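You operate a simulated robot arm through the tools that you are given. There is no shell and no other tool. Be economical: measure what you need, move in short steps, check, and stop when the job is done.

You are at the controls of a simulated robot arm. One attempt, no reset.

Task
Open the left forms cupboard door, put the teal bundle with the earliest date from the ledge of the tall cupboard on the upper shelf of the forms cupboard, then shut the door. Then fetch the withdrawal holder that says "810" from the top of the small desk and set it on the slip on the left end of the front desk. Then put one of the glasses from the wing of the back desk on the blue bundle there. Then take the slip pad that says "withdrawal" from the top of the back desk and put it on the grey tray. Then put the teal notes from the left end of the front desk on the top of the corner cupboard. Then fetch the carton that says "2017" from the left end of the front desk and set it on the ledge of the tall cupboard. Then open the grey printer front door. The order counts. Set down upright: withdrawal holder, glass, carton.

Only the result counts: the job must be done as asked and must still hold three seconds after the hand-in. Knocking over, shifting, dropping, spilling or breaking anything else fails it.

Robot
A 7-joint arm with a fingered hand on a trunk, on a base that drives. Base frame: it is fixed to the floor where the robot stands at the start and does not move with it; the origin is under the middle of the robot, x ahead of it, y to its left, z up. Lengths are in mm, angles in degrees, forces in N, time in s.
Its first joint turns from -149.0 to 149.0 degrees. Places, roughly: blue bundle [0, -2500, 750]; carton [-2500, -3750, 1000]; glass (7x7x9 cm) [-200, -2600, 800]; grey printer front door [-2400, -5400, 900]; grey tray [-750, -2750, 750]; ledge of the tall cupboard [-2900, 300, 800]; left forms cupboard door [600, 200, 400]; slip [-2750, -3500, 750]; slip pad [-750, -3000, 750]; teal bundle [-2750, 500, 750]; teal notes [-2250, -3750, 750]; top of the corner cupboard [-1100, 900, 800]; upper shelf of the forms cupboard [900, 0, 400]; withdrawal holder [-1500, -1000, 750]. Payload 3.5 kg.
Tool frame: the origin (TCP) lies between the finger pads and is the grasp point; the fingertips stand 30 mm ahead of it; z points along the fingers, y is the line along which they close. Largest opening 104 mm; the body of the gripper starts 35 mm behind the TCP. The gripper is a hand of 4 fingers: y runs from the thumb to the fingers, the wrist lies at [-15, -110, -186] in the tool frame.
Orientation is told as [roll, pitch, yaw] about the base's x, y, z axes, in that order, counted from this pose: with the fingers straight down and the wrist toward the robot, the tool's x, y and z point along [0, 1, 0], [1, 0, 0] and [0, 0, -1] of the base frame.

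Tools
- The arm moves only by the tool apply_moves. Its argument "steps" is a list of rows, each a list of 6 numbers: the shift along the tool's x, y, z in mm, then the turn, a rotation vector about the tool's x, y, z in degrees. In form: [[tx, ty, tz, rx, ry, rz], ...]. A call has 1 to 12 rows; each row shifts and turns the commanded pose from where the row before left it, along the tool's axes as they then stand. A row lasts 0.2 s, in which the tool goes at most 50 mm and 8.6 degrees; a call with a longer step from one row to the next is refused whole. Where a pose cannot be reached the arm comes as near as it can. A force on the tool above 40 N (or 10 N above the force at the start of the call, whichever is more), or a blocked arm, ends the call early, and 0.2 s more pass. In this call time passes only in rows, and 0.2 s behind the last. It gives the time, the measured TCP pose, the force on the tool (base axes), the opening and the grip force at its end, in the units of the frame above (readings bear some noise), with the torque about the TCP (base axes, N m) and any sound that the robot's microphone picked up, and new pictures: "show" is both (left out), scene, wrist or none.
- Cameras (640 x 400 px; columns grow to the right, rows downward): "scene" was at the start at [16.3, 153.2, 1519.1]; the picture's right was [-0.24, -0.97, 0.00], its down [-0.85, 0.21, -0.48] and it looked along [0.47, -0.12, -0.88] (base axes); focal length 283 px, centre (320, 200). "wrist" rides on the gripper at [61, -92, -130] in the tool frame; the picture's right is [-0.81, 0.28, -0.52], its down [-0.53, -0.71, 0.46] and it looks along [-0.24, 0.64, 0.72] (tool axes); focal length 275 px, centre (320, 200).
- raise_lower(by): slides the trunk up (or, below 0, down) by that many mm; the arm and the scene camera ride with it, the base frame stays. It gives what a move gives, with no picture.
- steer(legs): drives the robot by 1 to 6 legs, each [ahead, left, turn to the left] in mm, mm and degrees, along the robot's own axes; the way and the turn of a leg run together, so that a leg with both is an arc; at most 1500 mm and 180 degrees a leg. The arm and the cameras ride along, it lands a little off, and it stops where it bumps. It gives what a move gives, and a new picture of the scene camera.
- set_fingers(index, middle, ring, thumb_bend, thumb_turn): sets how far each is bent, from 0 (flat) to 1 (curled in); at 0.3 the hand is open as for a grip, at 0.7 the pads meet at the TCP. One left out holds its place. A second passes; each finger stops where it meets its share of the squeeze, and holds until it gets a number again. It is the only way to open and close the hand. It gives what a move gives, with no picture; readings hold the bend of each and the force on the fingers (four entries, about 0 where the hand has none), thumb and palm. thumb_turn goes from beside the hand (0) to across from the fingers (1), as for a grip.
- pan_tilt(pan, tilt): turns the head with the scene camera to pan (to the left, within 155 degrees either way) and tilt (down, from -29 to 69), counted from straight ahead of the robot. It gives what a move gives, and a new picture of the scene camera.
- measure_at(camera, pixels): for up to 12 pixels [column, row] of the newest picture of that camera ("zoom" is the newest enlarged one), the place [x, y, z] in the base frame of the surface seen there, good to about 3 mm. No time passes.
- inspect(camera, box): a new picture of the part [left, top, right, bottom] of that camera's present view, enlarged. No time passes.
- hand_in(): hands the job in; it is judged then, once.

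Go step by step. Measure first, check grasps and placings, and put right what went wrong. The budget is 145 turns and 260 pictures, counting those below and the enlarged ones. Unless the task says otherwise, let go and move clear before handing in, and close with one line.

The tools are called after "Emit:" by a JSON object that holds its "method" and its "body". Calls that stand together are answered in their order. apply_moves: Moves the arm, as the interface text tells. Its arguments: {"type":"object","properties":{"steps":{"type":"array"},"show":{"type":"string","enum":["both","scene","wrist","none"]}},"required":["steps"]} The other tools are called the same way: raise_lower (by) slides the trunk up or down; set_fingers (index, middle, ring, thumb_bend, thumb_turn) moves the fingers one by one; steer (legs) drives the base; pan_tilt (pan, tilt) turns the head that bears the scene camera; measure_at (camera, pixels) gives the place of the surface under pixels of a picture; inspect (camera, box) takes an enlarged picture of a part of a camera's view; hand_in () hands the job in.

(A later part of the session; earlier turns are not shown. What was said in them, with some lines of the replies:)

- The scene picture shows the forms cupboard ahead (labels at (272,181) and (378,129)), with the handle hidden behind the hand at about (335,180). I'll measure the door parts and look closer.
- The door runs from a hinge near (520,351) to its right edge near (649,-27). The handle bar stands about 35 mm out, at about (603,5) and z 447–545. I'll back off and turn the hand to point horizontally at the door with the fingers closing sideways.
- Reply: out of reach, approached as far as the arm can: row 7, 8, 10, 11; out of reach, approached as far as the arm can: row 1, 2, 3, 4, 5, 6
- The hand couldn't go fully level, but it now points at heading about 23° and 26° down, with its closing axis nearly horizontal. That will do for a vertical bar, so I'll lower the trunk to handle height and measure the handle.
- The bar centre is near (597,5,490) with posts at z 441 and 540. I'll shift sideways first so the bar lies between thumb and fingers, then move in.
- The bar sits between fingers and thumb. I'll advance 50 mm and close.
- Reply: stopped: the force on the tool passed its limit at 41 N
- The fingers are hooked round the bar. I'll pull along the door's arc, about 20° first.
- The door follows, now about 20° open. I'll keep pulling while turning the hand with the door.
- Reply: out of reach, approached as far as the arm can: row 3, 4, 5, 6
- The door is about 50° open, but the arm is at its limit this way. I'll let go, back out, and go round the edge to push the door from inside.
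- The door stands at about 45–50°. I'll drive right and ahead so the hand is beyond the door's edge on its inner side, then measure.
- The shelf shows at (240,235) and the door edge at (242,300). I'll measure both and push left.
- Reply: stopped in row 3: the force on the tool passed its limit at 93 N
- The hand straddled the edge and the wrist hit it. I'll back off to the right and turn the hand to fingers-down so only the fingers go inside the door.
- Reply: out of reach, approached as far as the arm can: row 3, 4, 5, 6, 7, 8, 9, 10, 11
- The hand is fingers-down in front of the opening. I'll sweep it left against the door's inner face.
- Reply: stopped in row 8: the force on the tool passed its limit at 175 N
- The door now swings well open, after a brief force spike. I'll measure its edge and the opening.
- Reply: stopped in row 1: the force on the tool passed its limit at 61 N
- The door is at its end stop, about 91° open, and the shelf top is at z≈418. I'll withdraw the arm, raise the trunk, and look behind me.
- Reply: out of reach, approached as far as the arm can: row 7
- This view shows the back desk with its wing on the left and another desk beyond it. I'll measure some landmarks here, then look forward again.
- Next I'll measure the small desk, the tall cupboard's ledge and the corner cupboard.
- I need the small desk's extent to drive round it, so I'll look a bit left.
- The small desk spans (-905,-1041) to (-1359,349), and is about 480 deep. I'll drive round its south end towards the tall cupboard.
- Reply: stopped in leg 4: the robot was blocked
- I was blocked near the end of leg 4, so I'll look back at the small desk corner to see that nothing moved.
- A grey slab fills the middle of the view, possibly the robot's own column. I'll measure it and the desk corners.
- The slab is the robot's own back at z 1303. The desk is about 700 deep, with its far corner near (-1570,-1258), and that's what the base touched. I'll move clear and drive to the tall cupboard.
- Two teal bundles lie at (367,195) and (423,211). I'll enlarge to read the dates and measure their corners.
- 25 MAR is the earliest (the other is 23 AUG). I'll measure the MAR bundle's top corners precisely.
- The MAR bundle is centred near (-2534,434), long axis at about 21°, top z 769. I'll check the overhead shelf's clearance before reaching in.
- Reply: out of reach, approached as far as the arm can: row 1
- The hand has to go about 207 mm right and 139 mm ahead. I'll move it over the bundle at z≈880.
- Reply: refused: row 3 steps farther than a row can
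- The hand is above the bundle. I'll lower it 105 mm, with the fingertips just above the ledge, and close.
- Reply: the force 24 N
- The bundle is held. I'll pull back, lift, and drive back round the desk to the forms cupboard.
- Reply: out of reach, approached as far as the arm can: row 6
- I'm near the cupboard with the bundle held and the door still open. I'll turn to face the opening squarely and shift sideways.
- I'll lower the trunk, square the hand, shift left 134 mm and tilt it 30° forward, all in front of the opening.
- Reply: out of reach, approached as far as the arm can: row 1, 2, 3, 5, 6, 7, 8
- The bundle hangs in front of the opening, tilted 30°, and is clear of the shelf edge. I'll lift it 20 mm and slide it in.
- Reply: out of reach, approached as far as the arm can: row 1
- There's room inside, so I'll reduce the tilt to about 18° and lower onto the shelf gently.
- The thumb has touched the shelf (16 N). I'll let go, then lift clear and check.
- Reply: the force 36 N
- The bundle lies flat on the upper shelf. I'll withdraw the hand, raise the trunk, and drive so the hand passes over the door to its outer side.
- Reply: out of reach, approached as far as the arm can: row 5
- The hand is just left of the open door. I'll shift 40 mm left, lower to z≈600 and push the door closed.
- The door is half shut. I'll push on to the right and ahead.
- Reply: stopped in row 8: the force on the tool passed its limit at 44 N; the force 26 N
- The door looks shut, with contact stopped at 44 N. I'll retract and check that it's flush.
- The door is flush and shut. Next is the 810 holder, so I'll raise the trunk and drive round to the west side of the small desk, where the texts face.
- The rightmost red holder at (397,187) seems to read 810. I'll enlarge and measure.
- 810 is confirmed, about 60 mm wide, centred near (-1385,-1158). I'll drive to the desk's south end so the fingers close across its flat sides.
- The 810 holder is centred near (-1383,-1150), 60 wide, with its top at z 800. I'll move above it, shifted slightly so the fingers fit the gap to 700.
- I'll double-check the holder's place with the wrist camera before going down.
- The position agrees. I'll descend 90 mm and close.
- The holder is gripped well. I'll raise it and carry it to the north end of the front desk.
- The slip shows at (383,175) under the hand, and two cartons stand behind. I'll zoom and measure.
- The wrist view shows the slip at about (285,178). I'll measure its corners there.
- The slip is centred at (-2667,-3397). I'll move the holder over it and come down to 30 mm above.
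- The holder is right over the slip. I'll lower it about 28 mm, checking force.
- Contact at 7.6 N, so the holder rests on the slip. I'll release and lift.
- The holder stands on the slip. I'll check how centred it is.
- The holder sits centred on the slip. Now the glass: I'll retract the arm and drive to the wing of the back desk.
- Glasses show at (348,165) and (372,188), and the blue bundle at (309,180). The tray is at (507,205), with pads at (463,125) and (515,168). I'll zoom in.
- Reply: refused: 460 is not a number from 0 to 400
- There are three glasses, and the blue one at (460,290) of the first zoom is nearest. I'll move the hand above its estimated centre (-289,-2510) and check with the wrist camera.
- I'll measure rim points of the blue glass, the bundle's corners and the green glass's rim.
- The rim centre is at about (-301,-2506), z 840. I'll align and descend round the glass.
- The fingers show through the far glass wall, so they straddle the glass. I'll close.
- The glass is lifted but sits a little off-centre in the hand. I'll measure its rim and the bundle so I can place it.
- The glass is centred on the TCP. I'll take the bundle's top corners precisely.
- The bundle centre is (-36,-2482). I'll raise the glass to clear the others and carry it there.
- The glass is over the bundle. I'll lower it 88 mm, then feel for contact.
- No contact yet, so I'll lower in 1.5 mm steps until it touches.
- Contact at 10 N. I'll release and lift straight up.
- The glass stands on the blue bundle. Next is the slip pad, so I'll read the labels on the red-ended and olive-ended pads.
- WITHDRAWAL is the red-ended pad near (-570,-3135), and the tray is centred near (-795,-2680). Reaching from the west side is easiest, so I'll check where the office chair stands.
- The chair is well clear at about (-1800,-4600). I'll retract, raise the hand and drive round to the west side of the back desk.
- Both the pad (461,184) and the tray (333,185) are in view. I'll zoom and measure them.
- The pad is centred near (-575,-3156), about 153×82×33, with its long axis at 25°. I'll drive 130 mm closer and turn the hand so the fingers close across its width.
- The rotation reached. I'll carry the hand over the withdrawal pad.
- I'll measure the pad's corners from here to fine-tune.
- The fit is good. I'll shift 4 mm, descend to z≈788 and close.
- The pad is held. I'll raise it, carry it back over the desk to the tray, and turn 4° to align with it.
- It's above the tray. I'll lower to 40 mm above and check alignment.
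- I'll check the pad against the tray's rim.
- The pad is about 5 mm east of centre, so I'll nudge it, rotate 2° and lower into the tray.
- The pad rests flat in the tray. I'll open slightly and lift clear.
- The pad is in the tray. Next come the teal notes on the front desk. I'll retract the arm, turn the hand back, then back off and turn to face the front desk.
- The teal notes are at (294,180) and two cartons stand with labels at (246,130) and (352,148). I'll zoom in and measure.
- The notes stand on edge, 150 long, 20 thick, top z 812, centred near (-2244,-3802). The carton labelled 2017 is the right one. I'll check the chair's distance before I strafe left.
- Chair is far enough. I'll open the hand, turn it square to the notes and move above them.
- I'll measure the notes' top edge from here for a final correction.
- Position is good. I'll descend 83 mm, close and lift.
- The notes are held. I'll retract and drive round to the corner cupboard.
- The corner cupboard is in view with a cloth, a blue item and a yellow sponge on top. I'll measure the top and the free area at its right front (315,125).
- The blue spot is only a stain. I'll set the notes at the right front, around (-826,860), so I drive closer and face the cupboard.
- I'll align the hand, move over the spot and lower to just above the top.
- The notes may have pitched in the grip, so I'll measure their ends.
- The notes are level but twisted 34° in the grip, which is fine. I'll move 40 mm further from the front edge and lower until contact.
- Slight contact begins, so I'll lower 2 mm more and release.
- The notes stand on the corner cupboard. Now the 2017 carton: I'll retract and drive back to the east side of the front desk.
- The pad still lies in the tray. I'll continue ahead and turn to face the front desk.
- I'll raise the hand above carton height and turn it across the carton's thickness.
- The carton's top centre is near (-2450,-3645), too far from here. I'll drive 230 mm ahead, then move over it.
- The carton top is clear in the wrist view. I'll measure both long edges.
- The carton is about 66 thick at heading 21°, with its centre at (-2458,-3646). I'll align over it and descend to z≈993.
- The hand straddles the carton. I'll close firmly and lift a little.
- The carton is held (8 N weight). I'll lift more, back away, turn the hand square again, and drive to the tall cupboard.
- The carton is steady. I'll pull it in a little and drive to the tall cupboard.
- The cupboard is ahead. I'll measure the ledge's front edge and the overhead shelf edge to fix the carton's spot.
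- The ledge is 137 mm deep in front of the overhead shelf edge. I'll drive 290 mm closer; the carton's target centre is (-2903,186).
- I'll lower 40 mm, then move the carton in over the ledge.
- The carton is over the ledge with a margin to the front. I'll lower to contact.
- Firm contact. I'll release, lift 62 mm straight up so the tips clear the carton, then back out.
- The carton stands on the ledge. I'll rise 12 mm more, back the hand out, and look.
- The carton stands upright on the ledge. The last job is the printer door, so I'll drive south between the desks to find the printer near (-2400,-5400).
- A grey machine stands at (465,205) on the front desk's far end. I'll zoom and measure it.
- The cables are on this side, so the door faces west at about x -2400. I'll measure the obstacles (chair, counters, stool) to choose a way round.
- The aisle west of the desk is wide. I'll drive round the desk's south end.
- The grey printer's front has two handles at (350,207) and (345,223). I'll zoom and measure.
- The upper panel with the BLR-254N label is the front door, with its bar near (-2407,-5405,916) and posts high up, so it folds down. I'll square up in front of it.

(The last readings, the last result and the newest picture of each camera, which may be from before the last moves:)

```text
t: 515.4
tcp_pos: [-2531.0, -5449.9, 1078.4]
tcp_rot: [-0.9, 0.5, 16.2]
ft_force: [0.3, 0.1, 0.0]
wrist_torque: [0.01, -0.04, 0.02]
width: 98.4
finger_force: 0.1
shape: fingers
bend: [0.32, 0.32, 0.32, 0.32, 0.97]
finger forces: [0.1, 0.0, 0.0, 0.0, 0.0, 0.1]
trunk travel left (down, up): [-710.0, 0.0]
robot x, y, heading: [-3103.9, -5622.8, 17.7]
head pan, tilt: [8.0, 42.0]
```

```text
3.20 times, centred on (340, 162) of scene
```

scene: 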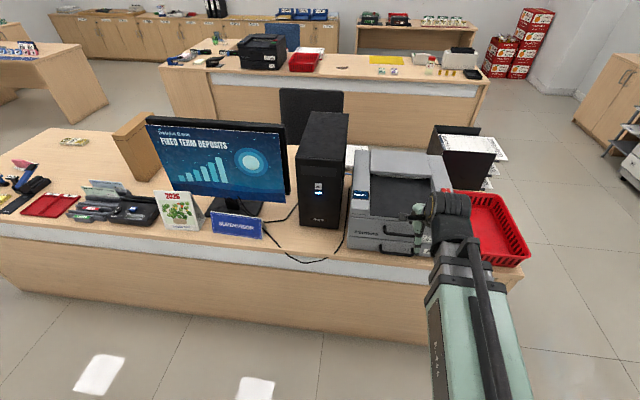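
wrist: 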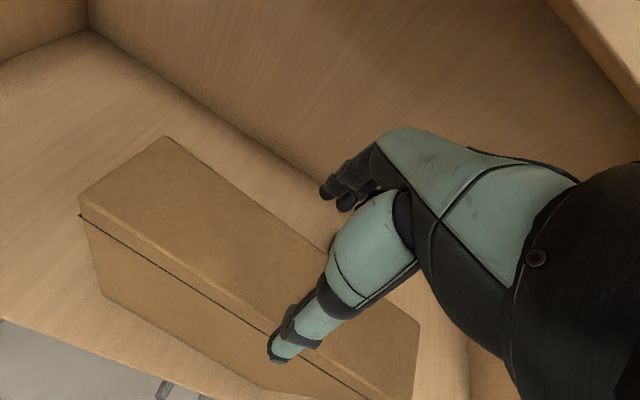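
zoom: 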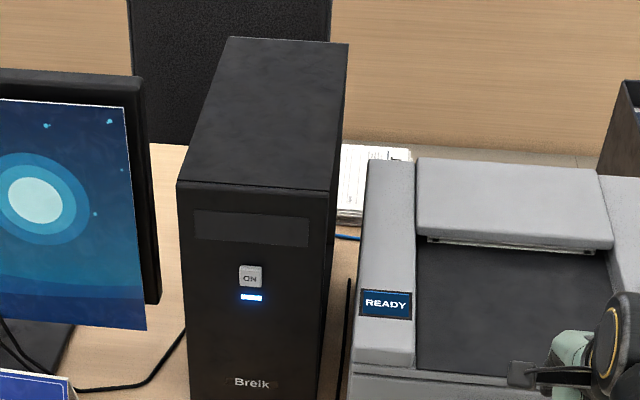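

Emit:
{"method": "inspect", "body": {"camera": "scene", "box": [340, 200, 450, 268]}}

Emit:
{"method": "inspect", "body": {"camera": "wrist", "box": [100, 100, 420, 300]}}

```text
5.82 times, centred on (395, 234) of scene
```

zoom: 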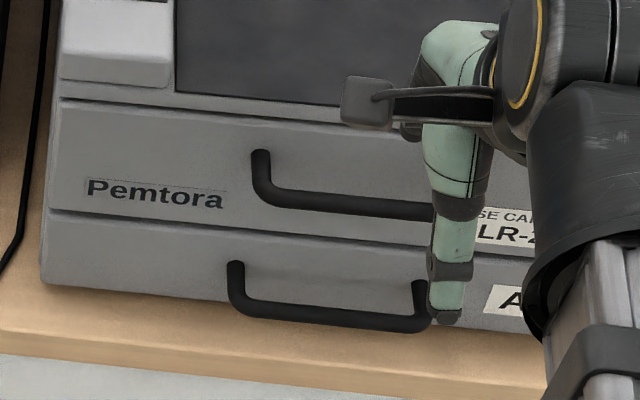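

```text
2.00 times, centred on (260, 200) of wrist
```

zoom: 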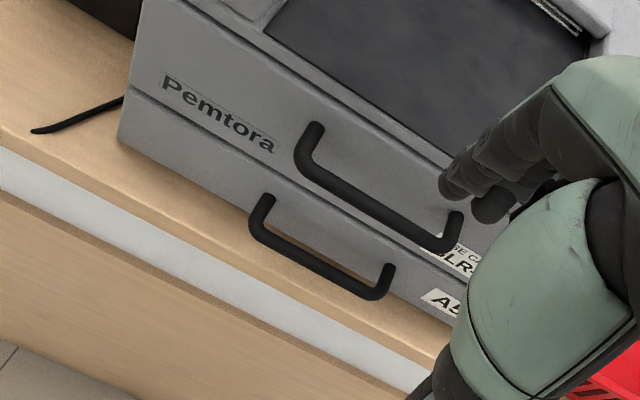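

The wrist zoom shows the upper handle completely, so I'll measure the bar, its posts and the door face.

Emit:
{"method": "measure_at", "body": {"camera": "zoom", "pixels": [[320, 180], [370, 207], [420, 235], [312, 130], [450, 225], [330, 110], [340, 140], [420, 195], [300, 200], [200, 50], [385, 150], [310, 250]]}}

```text
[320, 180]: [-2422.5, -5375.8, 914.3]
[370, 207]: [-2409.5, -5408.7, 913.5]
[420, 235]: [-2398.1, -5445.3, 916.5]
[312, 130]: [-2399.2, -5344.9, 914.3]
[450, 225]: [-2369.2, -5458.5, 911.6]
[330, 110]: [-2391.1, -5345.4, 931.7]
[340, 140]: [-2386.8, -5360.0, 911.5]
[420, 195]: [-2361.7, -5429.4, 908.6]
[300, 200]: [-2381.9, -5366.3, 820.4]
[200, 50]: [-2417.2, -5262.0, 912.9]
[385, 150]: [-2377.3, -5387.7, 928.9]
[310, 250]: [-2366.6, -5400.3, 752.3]
```

The bar centre is about (-2404,-5409,911), 33 mm proud of the face. I'll tilt the hand 45° forward, pre-bend the fingers, and lower the trunk for a hooked grip.

Emit:
{"method": "set_fingers", "body": {"index": 0.5, "middle": 0.5, "ring": 0.5, "thumb_bend": 0.3}}

Emit:
{"method": "apply_moves", "body": {"steps": [[0, 0, 0, -7.5, 0, 0], [0, 0, 0, -7.5, 0, 0], [0, 0, 0, -7.5, 0, 0], [0, 0, 0, -7.5, 0, 0], [0, 0, 0, -7.5, 0, 0], [0, 0, 0, -7.5, 0, 0]], "show": "none"}}

Emit:
{"method": "raise_lower", "body": {"by": -150}}

```text
t: 516.4
tcp_pos: [-2532.4, -5448.3, 1077.7]
tcp_rot: [-0.7, 0.5, 16.2]
ft_force: [0.1, 0.2, 0.6]
wrist_torque: [0.02, -0.02, 0.01]
width: 77.5
finger_force: 0.0
shape: fingers
bend: [0.5, 0.5, 0.5, 0.3, 0.97]
finger forces: [0.1, 0.1, 0.0, 0.0, 0.0, 0.0]
trunk travel left (down, up): [-710.0, 0.0]
robot x, y, heading: [-3098.1, -5621.3, 18.0]
head pan, tilt: [8.0, 42.0]
```

```text
t: 517.8
tcp_pos: [-2474.3, -5437.3, 1073.1]
tcp_rot: [-1.5, -41.0, 16.3]
ft_force: [0.3, 0.1, -0.3]
wrist_torque: [0.0, 0.01, 0.0]
width: 77.6
finger_force: 0.1
shape: fingers
bend: [0.5, 0.5, 0.5, 0.3, 0.97]
finger forces: [0.0, 0.0, 0.0, 0.0, 0.0, 0.0]
out of reach, approached as far as the arm can: row 2, 3, 4, 5, 6
trunk travel left (down, up): [-710.0, 0.0]
robot x, y, heading: [-3100.6, -5623.1, 18.2]
head pan, tilt: [8.0, 42.0]
```

```text
t: 519.5
tcp_pos: [-2473.9, -5436.4, 923.2]
tcp_rot: [-1.6, -41.0, 16.2]
ft_force: [0.4, 0.6, -0.2]
wrist_torque: [0.0, 0.0, 0.0]
width: 77.4
finger_force: 0.0
shape: fingers
bend: [0.5, 0.5, 0.5, 0.3, 0.97]
finger forces: [0.0, 0.0, 0.1, 0.0, 0.1, 0.0]
trunk travel left (down, up): [-560.0, 150.0]
robot x, y, heading: [-3102.8, -5624.1, 18.0]
head pan, tilt: [8.0, 42.0]
```

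The hand is at 41° tilt. I'll go up 35 mm, forward over the bar, then down so the fingertips drop behind it.

Emit:
{"method": "apply_moves", "body": {"steps": [[0, 23, -26.4, 0, 0, 0], [3.3, 21.6, 18.8, 0, 0, 0], [3.3, 21.6, 18.8, 0, 0, 0], [0, -13.5, 15.5, 0, 0, 0], [0, -6.7, 7.7, 0, 0, 0], [0, -6.7, 7.7, 0, 0, 0]]}}

Emit:
{"method": "inspect", "body": {"camera": "wrist", "box": [180, 100, 420, 280]}}

```text
t: 520.7
tcp_pos: [-2419.0, -5413.6, 938.4]
tcp_rot: [-1.1, -41.9, 16.2]
ft_force: [-17.7, -6.8, 19.0]
wrist_torque: [0.38, -0.86, 0.03]
width: 77.3
finger_force: 14.6
shape: fingers
bend: [0.5, 0.5, 0.5, 0.3, 0.97]
finger forces: [27.7, 0.9, 0.0, 0.0, 0.1, 0.0]
out of reach, approached as far as the arm can: row 1
trunk travel left (down, up): [-560.0, 150.0]
robot x, y, heading: [-3104.9, -5619.7, 17.8]
head pan, tilt: [8.0, 42.0]
stopped in row 5: the force on the tool passed its limit at 49 N (the readings are from after the stop); the commanded pose is now the measured one
```

scene: 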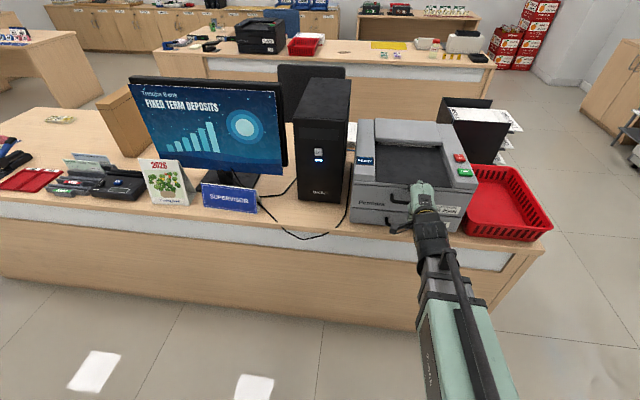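
wrist: 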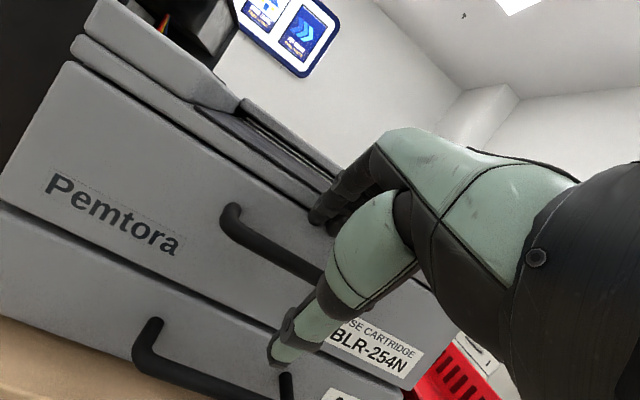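

```text
2.22 times, centred on (300, 190) of wrist
```

zoom: 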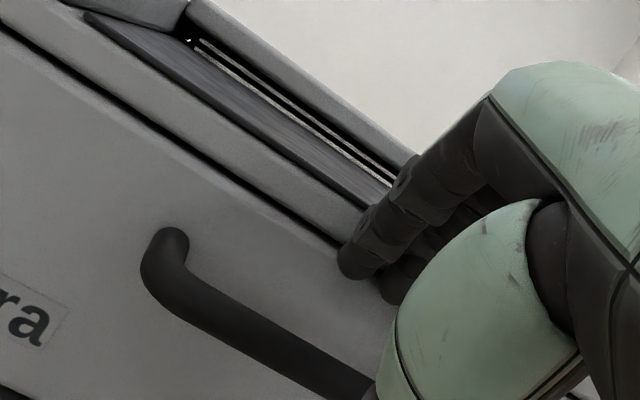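

The index fingertip presses against the upper lip. I'll back off 8 mm and lower again.

Emit:
{"method": "apply_moves", "body": {"steps": [[0, -6, -5.3, 0, 0, 0], [0, -6.7, 7.7, 0, 0, 0], [0, -6.7, 7.7, 0, 0, 0]], "show": "wrist"}}

```text
t: 521.4
tcp_pos: [-2425.9, -5415.5, 929.8]
tcp_rot: [-1.3, -42.2, 16.4]
ft_force: [-16.1, -5.8, 19.4]
wrist_torque: [0.52, -1.14, 0.03]
width: 87.1
finger_force: 16.7
shape: fingers
bend: [0.42, 0.5, 0.5, 0.3, 0.97]
finger forces: [35.2, 0.1, 0.0, 0.0, 0.0, 0.0]
out of reach, approached as far as the arm can: row 3
trunk travel left (down, up): [-560.0, 150.0]
robot x, y, heading: [-3104.6, -5624.2, 18.0]
head pan, tilt: [8.0, 42.0]
stopped in row 3: the force on the tool passed its limit at 43 N (the readings are from after the stop); the commanded pose is now the measured one
```

wrist: 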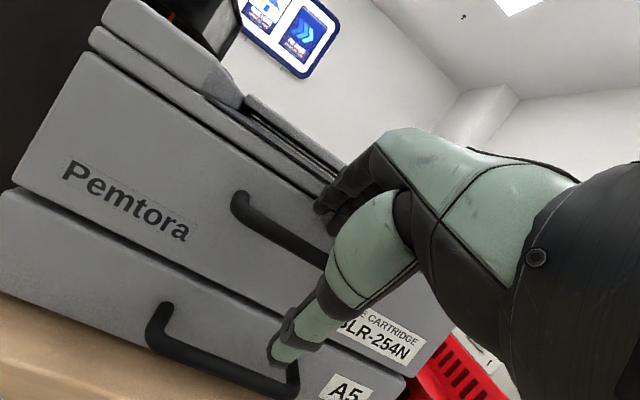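

The fingertips reach the face before hooking, so a flatter hand is needed. I'll lift off, back the robot 120 mm, tilt the hand further, and see what it reaches.

Emit:
{"method": "apply_moves", "body": {"steps": [[0, 20, -23, 0, 0, 0], [0, 10, -12, 0, 0, 0]], "show": "none"}}

Emit:
{"method": "steer", "body": {"legs": [[-180, 0, 0]]}}

Emit:
{"method": "apply_moves", "body": {"steps": [[0, 30, 26, 0, 0, 0], [0, 30, 26, 0, 0, 0], [0, 0, 0, -8, 0, 0], [0, 0, 0, -8, 0, 0], [0, 0, 0, -8, 0, 0], [0, 0, 0, -8, 0, 0]], "show": "none"}}

```text
t: 522.0
tcp_pos: [-2424.4, -5412.1, 970.8]
tcp_rot: [-1.3, -41.6, 16.4]
ft_force: [0.6, 0.1, 0.0]
wrist_torque: [-0.01, 0.01, 0.03]
width: 77.7
finger_force: 0.0
shape: fingers
bend: [0.5, 0.5, 0.5, 0.3, 0.97]
finger forces: [0.0, 0.0, 0.0, 0.0, 0.0, 0.0]
trunk travel left (down, up): [-560.0, 150.0]
robot x, y, heading: [-3101.8, -5625.3, 18.0]
head pan, tilt: [8.0, 42.0]
```

```text
t: 523.5
tcp_pos: [-2594.7, -5468.6, 972.1]
tcp_rot: [-1.2, -41.7, 16.4]
ft_force: [0.6, -1.1, 0.1]
wrist_torque: [0.01, -0.03, -0.01]
width: 77.5
finger_force: 0.0
shape: fingers
bend: [0.5, 0.5, 0.5, 0.3, 0.97]
finger forces: [0.1, 0.1, 0.0, 0.0, 0.0, 0.0]
trunk travel left (down, up): [-560.0, 150.0]
robot x, y, heading: [-3272.7, -5678.2, 17.8]
head pan, tilt: [8.0, 42.0]
```

scene: 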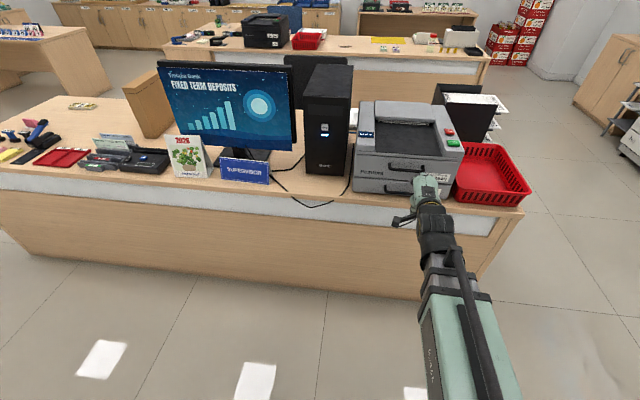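

```text
t: 524.9
tcp_pos: [-2518.0, -5448.5, 970.9]
tcp_rot: [-3.5, -73.7, 18.9]
ft_force: [-0.5, 0.1, 0.1]
wrist_torque: [-0.01, 0.0, 0.01]
width: 78.1
finger_force: 0.0
shape: fingers
bend: [0.5, 0.5, 0.5, 0.3, 0.97]
finger forces: [0.0, 0.0, 0.0, 0.0, 0.0, 0.0]
trunk travel left (down, up): [-560.0, 150.0]
robot x, y, heading: [-3271.1, -5679.1, 18.0]
head pan, tilt: [8.0, 42.0]
```

The hand now reaches 74° tilt, nearly level. I'll lower the trunk 55 mm and move in with fingers above and thumb below the bar.

Emit:
{"method": "raise_lower", "body": {"by": -54}}

Emit:
{"method": "apply_moves", "body": {"steps": [[1, 7, 24, 0, 0, 0], [1, 7, 24, 0, 0, 0], [1, 7, 23, 0, 0, 0], [0.5, 5.5, 20, 0, 0, 0]]}}

```text
t: 525.9
tcp_pos: [-2517.5, -5448.4, 916.8]
tcp_rot: [-3.4, -73.7, 18.9]
ft_force: [-0.4, 0.4, 0.1]
wrist_torque: [-0.03, 0.0, -0.04]
width: 77.6
finger_force: 0.0
shape: fingers
bend: [0.5, 0.5, 0.5, 0.3, 0.97]
finger forces: [0.1, 0.0, 0.0, 0.1, 0.1, 0.1]
trunk travel left (down, up): [-506.0, 204.0]
robot x, y, heading: [-3271.5, -5679.5, 17.9]
head pan, tilt: [8.0, 42.0]
```

```text
t: 526.9
tcp_pos: [-2426.7, -5419.3, 917.6]
tcp_rot: [-3.4, -73.7, 18.8]
ft_force: [0.1, -0.4, 0.3]
wrist_torque: [-0.01, 0.0, 0.0]
width: 77.5
finger_force: 0.1
shape: fingers
bend: [0.5, 0.5, 0.5, 0.3, 0.97]
finger forces: [0.0, 0.0, 0.0, 0.0, 0.0, 0.0]
trunk travel left (down, up): [-506.0, 204.0]
robot x, y, heading: [-3269.2, -5677.2, 18.1]
head pan, tilt: [8.0, 42.0]
```

scene: 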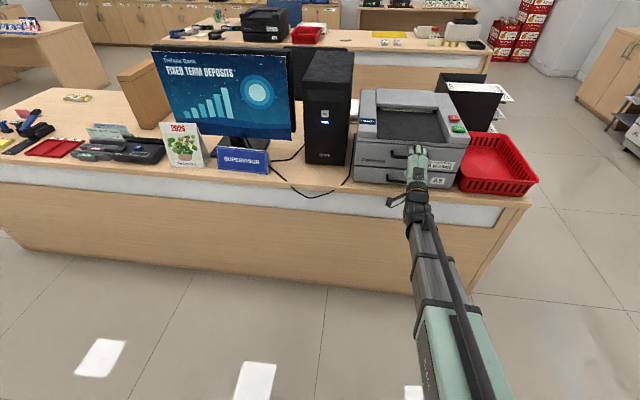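
wrist: 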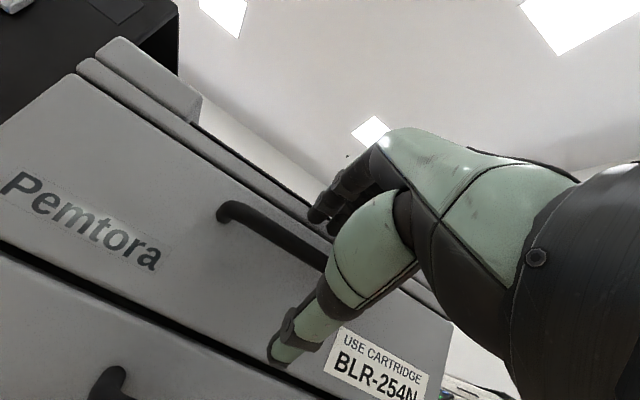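

The bar lies between fingers and thumb. I'll go 6 mm further in and close.

Emit:
{"method": "apply_moves", "body": {"steps": [[0, 1.7, 6, 0, 0, 0]], "show": "none"}}

Emit:
{"method": "set_fingers", "body": {"index": 0.85, "middle": 0.85, "ring": 0.85, "thumb_bend": 0.6}}

Emit:
{"method": "inspect", "body": {"camera": "wrist", "box": [160, 120, 440, 320]}}

```text
t: 527.2
tcp_pos: [-2421.1, -5417.1, 918.7]
tcp_rot: [-3.4, -73.6, 18.8]
ft_force: [0.1, -0.9, 0.1]
wrist_torque: [-0.01, -0.02, -0.03]
width: 77.8
finger_force: 0.1
shape: fingers
bend: [0.5, 0.5, 0.5, 0.3, 0.97]
finger forces: [0.0, 0.0, 0.1, 0.0, 0.1, 0.0]
trunk travel left (down, up): [-506.0, 204.0]
robot x, y, heading: [-3272.1, -5675.4, 17.7]
head pan, tilt: [8.0, 42.0]
```

```text
t: 528.2
tcp_pos: [-2420.5, -5416.5, 918.2]
tcp_rot: [-3.3, -73.7, 18.9]
ft_force: [-0.4, -1.3, -1.0]
wrist_torque: [0.0, 0.07, -0.02]
width: 16.2
finger_force: 8.3
shape: fingers
bend: [0.83, 0.85, 0.85, 0.56, 0.97]
finger forces: [7.7, 0.1, 0.0, 0.1, 8.5, 0.0]
trunk travel left (down, up): [-506.0, 204.0]
robot x, y, heading: [-3269.6, -5678.0, 17.8]
head pan, tilt: [8.0, 42.0]
```

```text
2.00 times, centred on (300, 220) of wrist
```

zoom: 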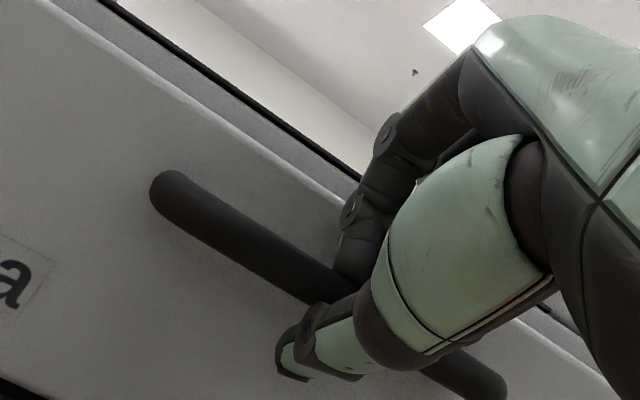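

The bar is pinched at about 8 N. I'll squeeze more with the thumb, then pull out and slightly down.

Emit:
{"method": "set_fingers", "body": {"index": 1.0, "middle": 1.0, "ring": 1.0, "thumb_bend": 0.75}}

Emit:
{"method": "apply_moves", "body": {"steps": [[0, -5, -8, 0, 0, 0], [0, -6, -7.5, 0, 0, 0], [0, -6.5, -7, 0, 0, 0]]}}

```text
t: 529.2
tcp_pos: [-2420.0, -5418.1, 918.0]
tcp_rot: [-3.5, -73.5, 18.8]
ft_force: [6.4, -1.5, -6.8]
wrist_torque: [-0.05, -0.09, -0.04]
width: 11.1
finger_force: 17.7
shape: fingers
bend: [0.83, 1.0, 1.0, 0.63, 0.97]
finger forces: [15.5, 0.0, 0.0, 0.1, 18.9, 0.0]
trunk travel left (down, up): [-506.0, 204.0]
robot x, y, heading: [-3270.1, -5677.3, 17.9]
head pan, tilt: [8.0, 42.0]
```

```text
t: 530.0
tcp_pos: [-2446.5, -5424.4, 907.4]
tcp_rot: [-3.5, -73.7, 18.9]
ft_force: [0.1, -0.6, -0.7]
wrist_torque: [0.01, -0.03, -0.01]
width: 9.2
finger_force: 0.0
shape: fingers
bend: [0.84, 1.0, 1.0, 0.68, 0.97]
finger forces: [0.0, 0.1, 0.0, 0.0, 0.0, 0.0]
trunk travel left (down, up): [-506.0, 204.0]
robot x, y, heading: [-3270.2, -5676.0, 17.9]
head pan, tilt: [8.0, 42.0]
```

scene: 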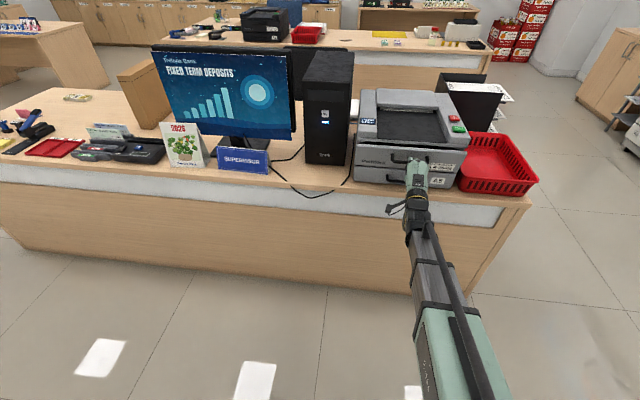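
wrist: 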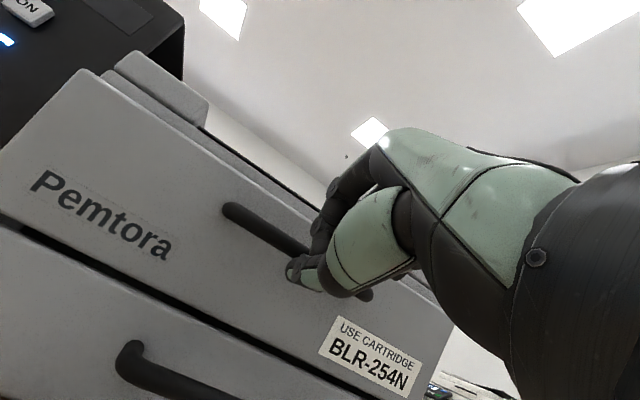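

The fingers slipped off without hooking. I'll back out, open, and go deeper before closing.

Emit:
{"method": "apply_moves", "body": {"steps": [[0, 0, -25, 0, 0, 0], [0, 0, -20, 0, 0, 0]], "show": "none"}}

Emit:
{"method": "set_fingers", "body": {"index": 0.45, "middle": 0.45, "ring": 0.45, "thumb_bend": 0.3}}

Emit:
{"method": "apply_moves", "body": {"steps": [[0, 10, 22, 0, 0, 0], [0, 7, 22, 0, 0, 0], [0, 5, 16, 0, 0, 0], [0, 2.3, 8, 0, 0, 0], [0, 1.2, 4, 0, 0, 0], [0, 1.2, 4, 0, 0, 0], [0, 1.2, 4, 0, 0, 0]]}}

```text
t: 530.6
tcp_pos: [-2487.4, -5437.3, 920.8]
tcp_rot: [-3.4, -73.7, 18.9]
ft_force: [-0.6, -0.1, -0.1]
wrist_torque: [-0.02, -0.02, 0.01]
width: 9.2
finger_force: 0.0
shape: fingers
bend: [0.84, 1.0, 1.0, 0.68, 0.97]
finger forces: [0.0, 0.1, 0.0, 0.1, 0.1, 0.0]
trunk travel left (down, up): [-506.0, 204.0]
robot x, y, heading: [-3270.9, -5680.4, 17.9]
head pan, tilt: [8.0, 42.0]
```

```text
t: 531.6
tcp_pos: [-2486.9, -5438.2, 920.1]
tcp_rot: [-3.3, -73.5, 18.8]
ft_force: [0.0, -0.8, 0.2]
wrist_torque: [0.02, -0.02, 0.01]
width: 83.7
finger_force: 0.0
shape: fingers
bend: [0.45, 0.45, 0.45, 0.3, 0.97]
finger forces: [0.0, 0.1, 0.0, 0.1, 0.0, 0.0]
trunk travel left (down, up): [-506.0, 204.0]
robot x, y, heading: [-3269.2, -5675.4, 18.0]
head pan, tilt: [8.0, 42.0]
```

```text
t: 533.2
tcp_pos: [-2409.4, -5413.4, 928.1]
tcp_rot: [-3.4, -74.0, 18.8]
ft_force: [-28.2, -8.5, 4.8]
wrist_torque: [0.29, -0.98, -0.11]
width: 81.7
finger_force: 14.8
shape: fingers
bend: [0.47, 0.45, 0.45, 0.3, 0.97]
finger forces: [11.6, 18.1, 0.1, 0.0, 0.1, 0.1]
trunk travel left (down, up): [-506.0, 204.0]
robot x, y, heading: [-3270.4, -5682.0, 17.9]
head pan, tilt: [8.0, 42.0]
```

scene: 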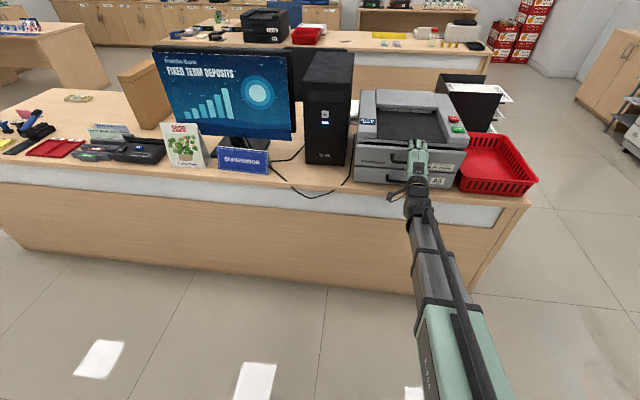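
wrist: 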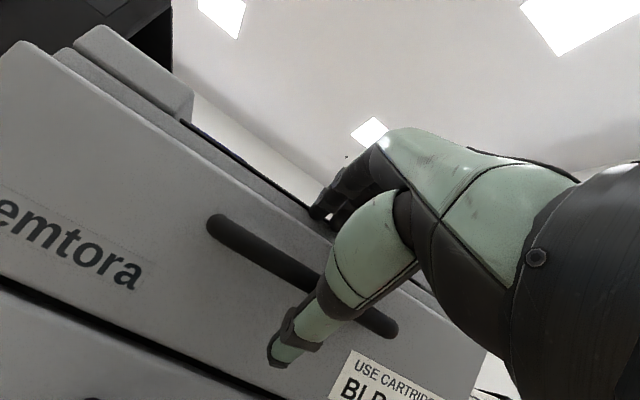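

The fingertips touch the face (28 N), so they're past the bar. I'll ease off 4 mm, lower 15 mm and curl the fingers.

Emit:
{"method": "apply_moves", "body": {"steps": [[0, -1, -4, 0, 0, 0], [0, -7, 2, 0, 0, 0], [0, -7, 2, 0, 0, 0]], "show": "none"}}

Emit:
{"method": "set_fingers", "body": {"index": 0.9, "middle": 0.9, "ring": 0.9, "thumb_bend": 0.6}}

Emit:
{"method": "apply_moves", "body": {"steps": [[0, -3, -7, 0, 0, 0], [0, -3, -7, 0, 0, 0], [0, -3.5, -6, 0, 0, 0]]}}

```text
t: 534.0
tcp_pos: [-2412.8, -5415.5, 911.0]
tcp_rot: [-3.3, -73.9, 18.6]
ft_force: [-11.4, -5.0, 11.9]
wrist_torque: [0.31, -0.75, -0.18]
width: 94.7
finger_force: 10.3
shape: fingers
bend: [0.37, 0.43, 0.45, 0.3, 0.97]
finger forces: [7.2, 12.4, 0.1, 0.0, 0.0, 0.0]
trunk travel left (down, up): [-506.0, 204.0]
robot x, y, heading: [-3271.2, -5677.1, 18.1]
head pan, tilt: [8.0, 42.0]
```

```text
t: 535.0
tcp_pos: [-2411.3, -5415.8, 912.1]
tcp_rot: [-3.5, -74.1, 18.9]
ft_force: [0.0, -0.8, 25.8]
wrist_torque: [-0.06, -0.98, -0.16]
width: 61.1
finger_force: 19.2
shape: fingers
bend: [0.37, 0.5, 0.46, 0.57, 0.97]
finger forces: [10.7, 9.1, 14.4, 0.0, 4.2, 0.0]
trunk travel left (down, up): [-506.0, 204.0]
robot x, y, heading: [-3272.1, -5678.2, 17.7]
head pan, tilt: [8.0, 42.0]
```

```text
t: 535.9
tcp_pos: [-2432.3, -5422.4, 905.6]
tcp_rot: [-3.3, -73.6, 18.8]
ft_force: [-0.8, -2.0, 11.9]
wrist_torque: [-0.22, -0.9, -0.24]
width: 55.1
finger_force: 17.0
shape: fingers
bend: [0.46, 0.5, 0.45, 0.54, 0.97]
finger forces: [2.9, 8.3, 14.8, 0.1, 8.8, 0.1]
trunk travel left (down, up): [-506.0, 204.0]
robot x, y, heading: [-3269.6, -5679.6, 17.6]
head pan, tilt: [8.0, 42.0]
```

scene: 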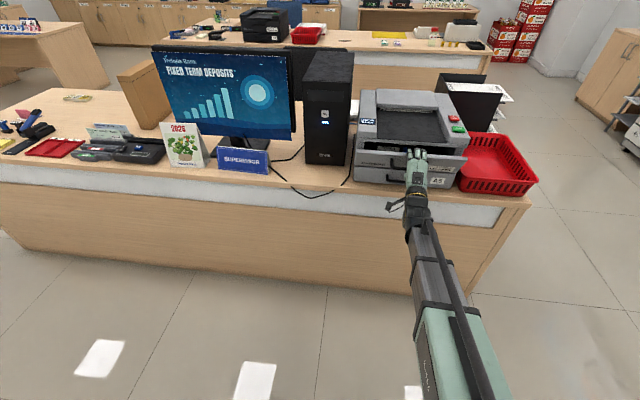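
wrist: 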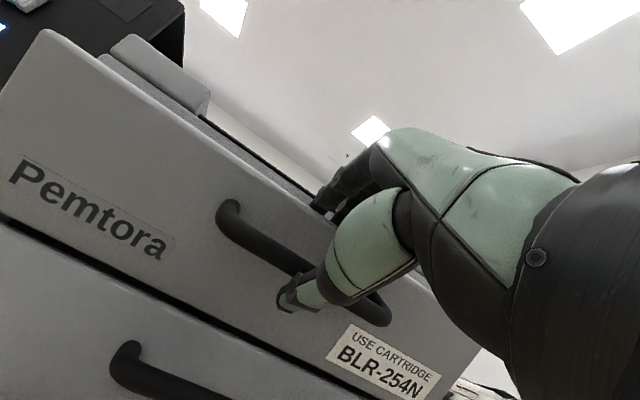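

A dark gap shows above the door at (390,150), so it's opening. I'll keep pulling out and down.

Emit:
{"method": "apply_moves", "body": {"steps": [[0, -6, -7, 0, 0, 0], [0, -7, -6, 0, 0, 0], [0, -8, -5, 0, 0, 0], [0, -9, -4, 0, 0, 0]]}}

Emit:
{"method": "inspect", "body": {"camera": "scene", "box": [340, 80, 480, 220]}}

```text
t: 536.9
tcp_pos: [-2460.7, -5429.9, 882.9]
tcp_rot: [-3.5, -73.5, 18.8]
ft_force: [6.3, 1.8, -1.4]
wrist_torque: [-0.23, -0.31, 0.02]
width: 57.3
finger_force: 11.3
shape: fingers
bend: [0.49, 0.53, 0.49, 0.49, 0.97]
finger forces: [0.2, 4.8, 6.4, 0.0, 10.7, 0.0]
trunk travel left (down, up): [-506.0, 204.0]
robot x, y, heading: [-3277.0, -5672.7, 18.1]
head pan, tilt: [8.0, 42.0]
```

scene: 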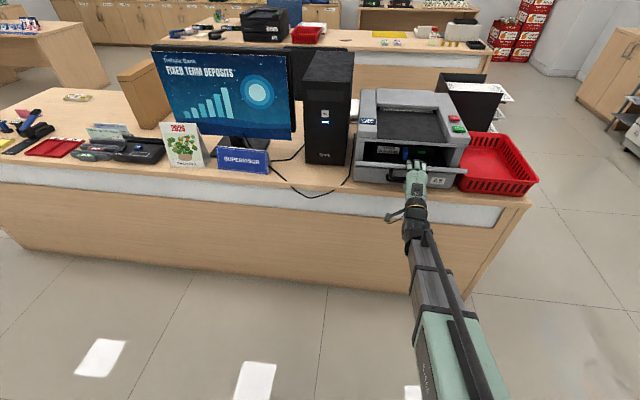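
wrist: 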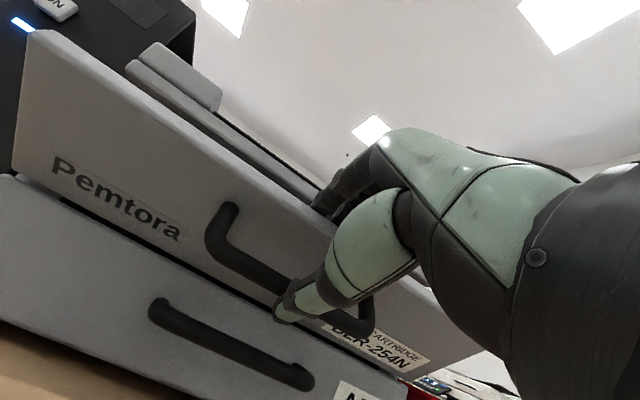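

```text
2.86 times, centred on (410, 150) of scene
```

zoom: 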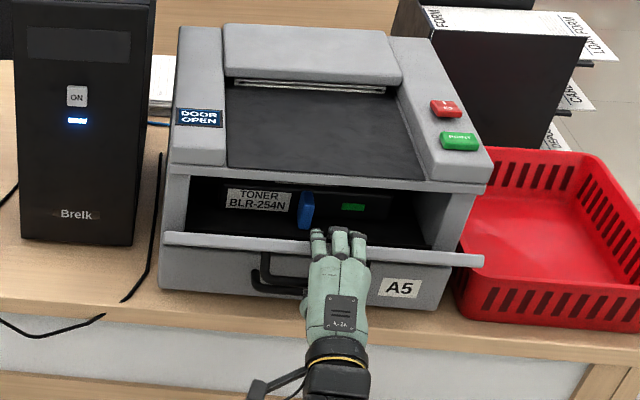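

The display reads "DOOR OPEN". I'll take the thumb away and push the door further down with the fingers.

Emit:
{"method": "set_fingers", "body": {"thumb_bend": 0.2, "index": 0.55, "middle": 0.55, "ring": 0.55}}

Emit:
{"method": "apply_moves", "body": {"steps": [[0, -8, -3, 0, 0, 0], [0, -9, -2, 0, 0, 0], [0, -9, 0, 0, 0, 0], [0, -9, 2, 0, 0, 0], [0, -9, 2, 0, 0, 0]], "show": "none"}}

Emit:
{"method": "inspect", "body": {"camera": "scene", "box": [340, 80, 480, 220]}}

```text
t: 537.9
tcp_pos: [-2460.2, -5430.1, 883.2]
tcp_rot: [-3.4, -73.6, 18.8]
ft_force: [-0.6, 0.7, 0.0]
wrist_torque: [-0.01, 0.0, 0.0]
width: 79.5
finger_force: 0.0
shape: fingers
bend: [0.55, 0.55, 0.55, 0.2, 0.97]
finger forces: [0.0, 0.0, 0.0, 0.0, 0.0, 0.0]
trunk travel left (down, up): [-506.0, 204.0]
robot x, y, heading: [-3269.4, -5678.1, 18.2]
head pan, tilt: [8.0, 42.0]
```

```text
t: 539.0
tcp_pos: [-2473.9, -5434.5, 840.2]
tcp_rot: [-3.4, -73.6, 18.9]
ft_force: [-0.4, 0.8, 0.6]
wrist_torque: [0.01, -0.02, 0.04]
width: 79.4
finger_force: 0.0
shape: fingers
bend: [0.55, 0.55, 0.55, 0.2, 0.97]
finger forces: [0.3, 0.1, 0.0, 0.0, 0.1, 0.1]
trunk travel left (down, up): [-506.0, 204.0]
robot x, y, heading: [-3272.3, -5679.5, 18.3]
head pan, tilt: [8.0, 42.0]
```

```text
2.86 times, centred on (410, 150) of scene
```

zoom: 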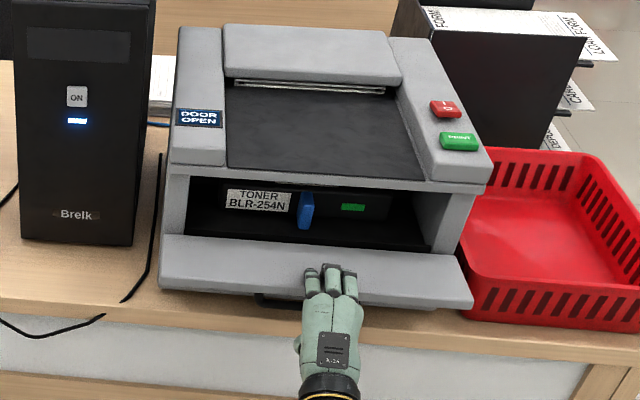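

The door now lies nearly flat. I'll measure its slope and press gently further.

Emit:
{"method": "measure_at", "body": {"camera": "zoom", "pixels": [[200, 240], [190, 275], [430, 255], [440, 292], [250, 245], [245, 278]]}}

Emit:
{"method": "apply_moves", "body": {"steps": [[0, -6, 2, 0, 0, 0], [0, -6, 2, 0, 0, 0], [0, -6, 2, 0, 0, 0]], "show": "none"}}

Emit:
{"method": "inspect", "body": {"camera": "scene", "box": [340, 80, 480, 220]}}

Emit:
{"method": "measure_at", "body": {"camera": "zoom", "pixels": [[200, 240], [190, 275], [430, 255], [440, 292], [250, 245], [245, 278]]}}

```text
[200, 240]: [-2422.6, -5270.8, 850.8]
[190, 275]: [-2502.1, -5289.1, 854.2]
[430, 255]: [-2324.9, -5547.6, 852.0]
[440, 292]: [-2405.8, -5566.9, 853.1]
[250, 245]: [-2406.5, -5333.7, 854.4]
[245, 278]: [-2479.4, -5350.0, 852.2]
```

```text
t: 539.9
tcp_pos: [-2475.3, -5435.1, 827.5]
tcp_rot: [-3.5, -74.0, 18.9]
ft_force: [-10.4, -4.0, 26.9]
wrist_torque: [0.05, -1.27, -0.12]
width: 91.2
finger_force: 13.2
shape: fingers
bend: [0.46, 0.47, 0.47, 0.2, 0.97]
finger forces: [8.8, 10.0, 8.1, 0.0, 0.0, 0.1]
trunk travel left (down, up): [-506.0, 204.0]
robot x, y, heading: [-3271.7, -5676.7, 17.7]
head pan, tilt: [8.0, 42.0]
```

```text
2.86 times, centred on (410, 150) of scene
```

zoom: 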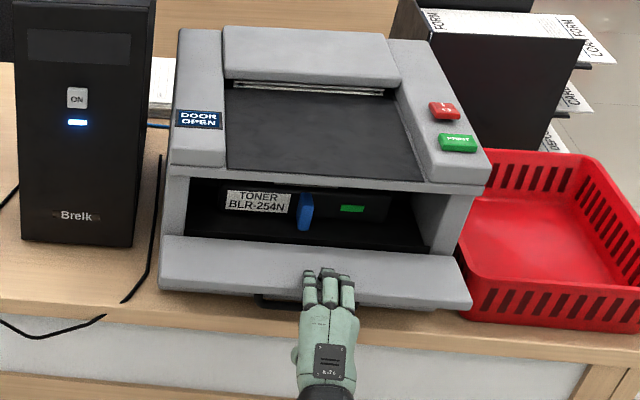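

```text
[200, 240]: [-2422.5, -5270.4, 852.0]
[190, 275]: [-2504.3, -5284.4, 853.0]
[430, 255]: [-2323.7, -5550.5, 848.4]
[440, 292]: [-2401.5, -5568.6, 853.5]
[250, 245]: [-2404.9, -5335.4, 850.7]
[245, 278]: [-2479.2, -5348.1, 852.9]
```

The door is fully down against its stop at 90°. I'll slide the hand straight back off it.

Emit:
{"method": "apply_moves", "body": {"steps": [[0, 10, -3, 0, 0, 0], [0, -6, -20, 0, 0, 0], [0, -8, -28, 0, 0, 0], [0, -8, -28, 0, 0, 0]], "show": "none"}}

Emit:
{"method": "steer", "body": {"legs": [[-300, 0, 0]]}}

Emit:
{"method": "inspect", "body": {"camera": "scene", "box": [320, 60, 500, 200]}}

```text
t: 540.9
tcp_pos: [-2547.1, -5453.5, 832.1]
tcp_rot: [-3.5, -73.5, 18.9]
ft_force: [0.3, 0.2, 0.2]
wrist_torque: [0.04, 0.0, -0.01]
width: 79.5
finger_force: 0.0
shape: fingers
bend: [0.55, 0.55, 0.55, 0.2, 0.97]
finger forces: [0.0, 0.1, 0.1, 0.1, 0.0, 0.1]
trunk travel left (down, up): [-506.0, 204.0]
robot x, y, heading: [-3271.1, -5678.0, 17.8]
head pan, tilt: [8.0, 42.0]
```

```text
t: 542.9
tcp_pos: [-2832.8, -5547.6, 834.0]
tcp_rot: [-3.4, -73.7, 18.6]
ft_force: [-0.9, 0.1, 1.5]
wrist_torque: [0.04, 0.01, 0.02]
width: 79.4
finger_force: 0.0
shape: fingers
bend: [0.55, 0.55, 0.55, 0.2, 0.97]
finger forces: [0.1, 0.0, 0.0, 0.1, 0.0, 0.0]
trunk travel left (down, up): [-506.0, 204.0]
robot x, y, heading: [-3556.0, -5769.6, 17.7]
head pan, tilt: [8.0, 42.0]
```

scene: 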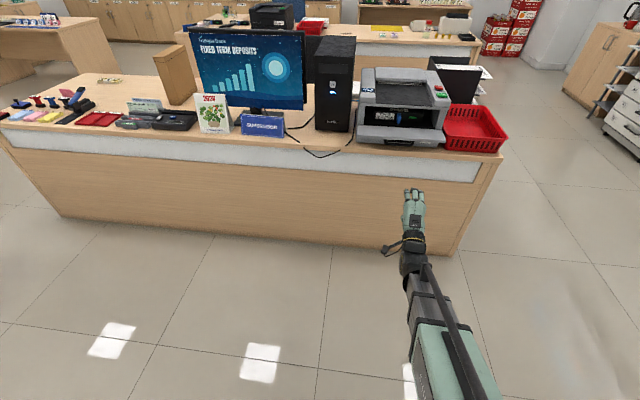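

```text
2.86 times, centred on (410, 130) of scene
```

zoom: 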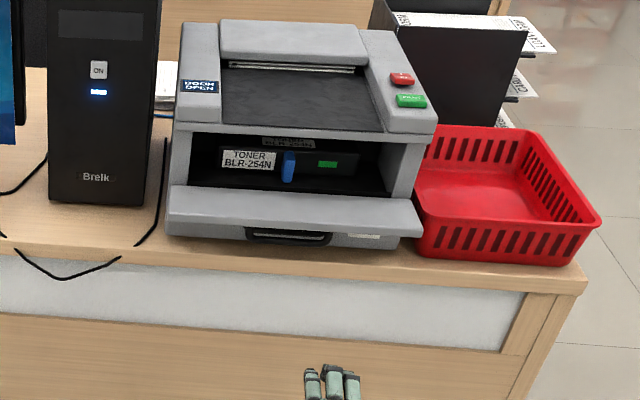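

The printer door stays fully open, the drawer below it is still shut, and the hand is clear. All the steps are done in order, so I'm handing in.

Emit:
{"method": "hand_in", "body": {}}

```text
The job is handed in.
```

I did all seven parts in the order asked and handed the job in. I don't have the judge's result yet. I put the 25 MAR bundle on the upper shelf and shut the cupboard door. The 810 holder is on the slip, a glass on the blue bundle, the withdrawal pad in the grey tray, the teal notes on the corner cupboard and the 2017 carton on the ledge. The printer's front door is fully open and its display reads "DOOR OPEN". Early on, the base touched a corner of the small desk and stopped. I looked back and saw nothing knocked over on the desk, but part of it was hidden from view.
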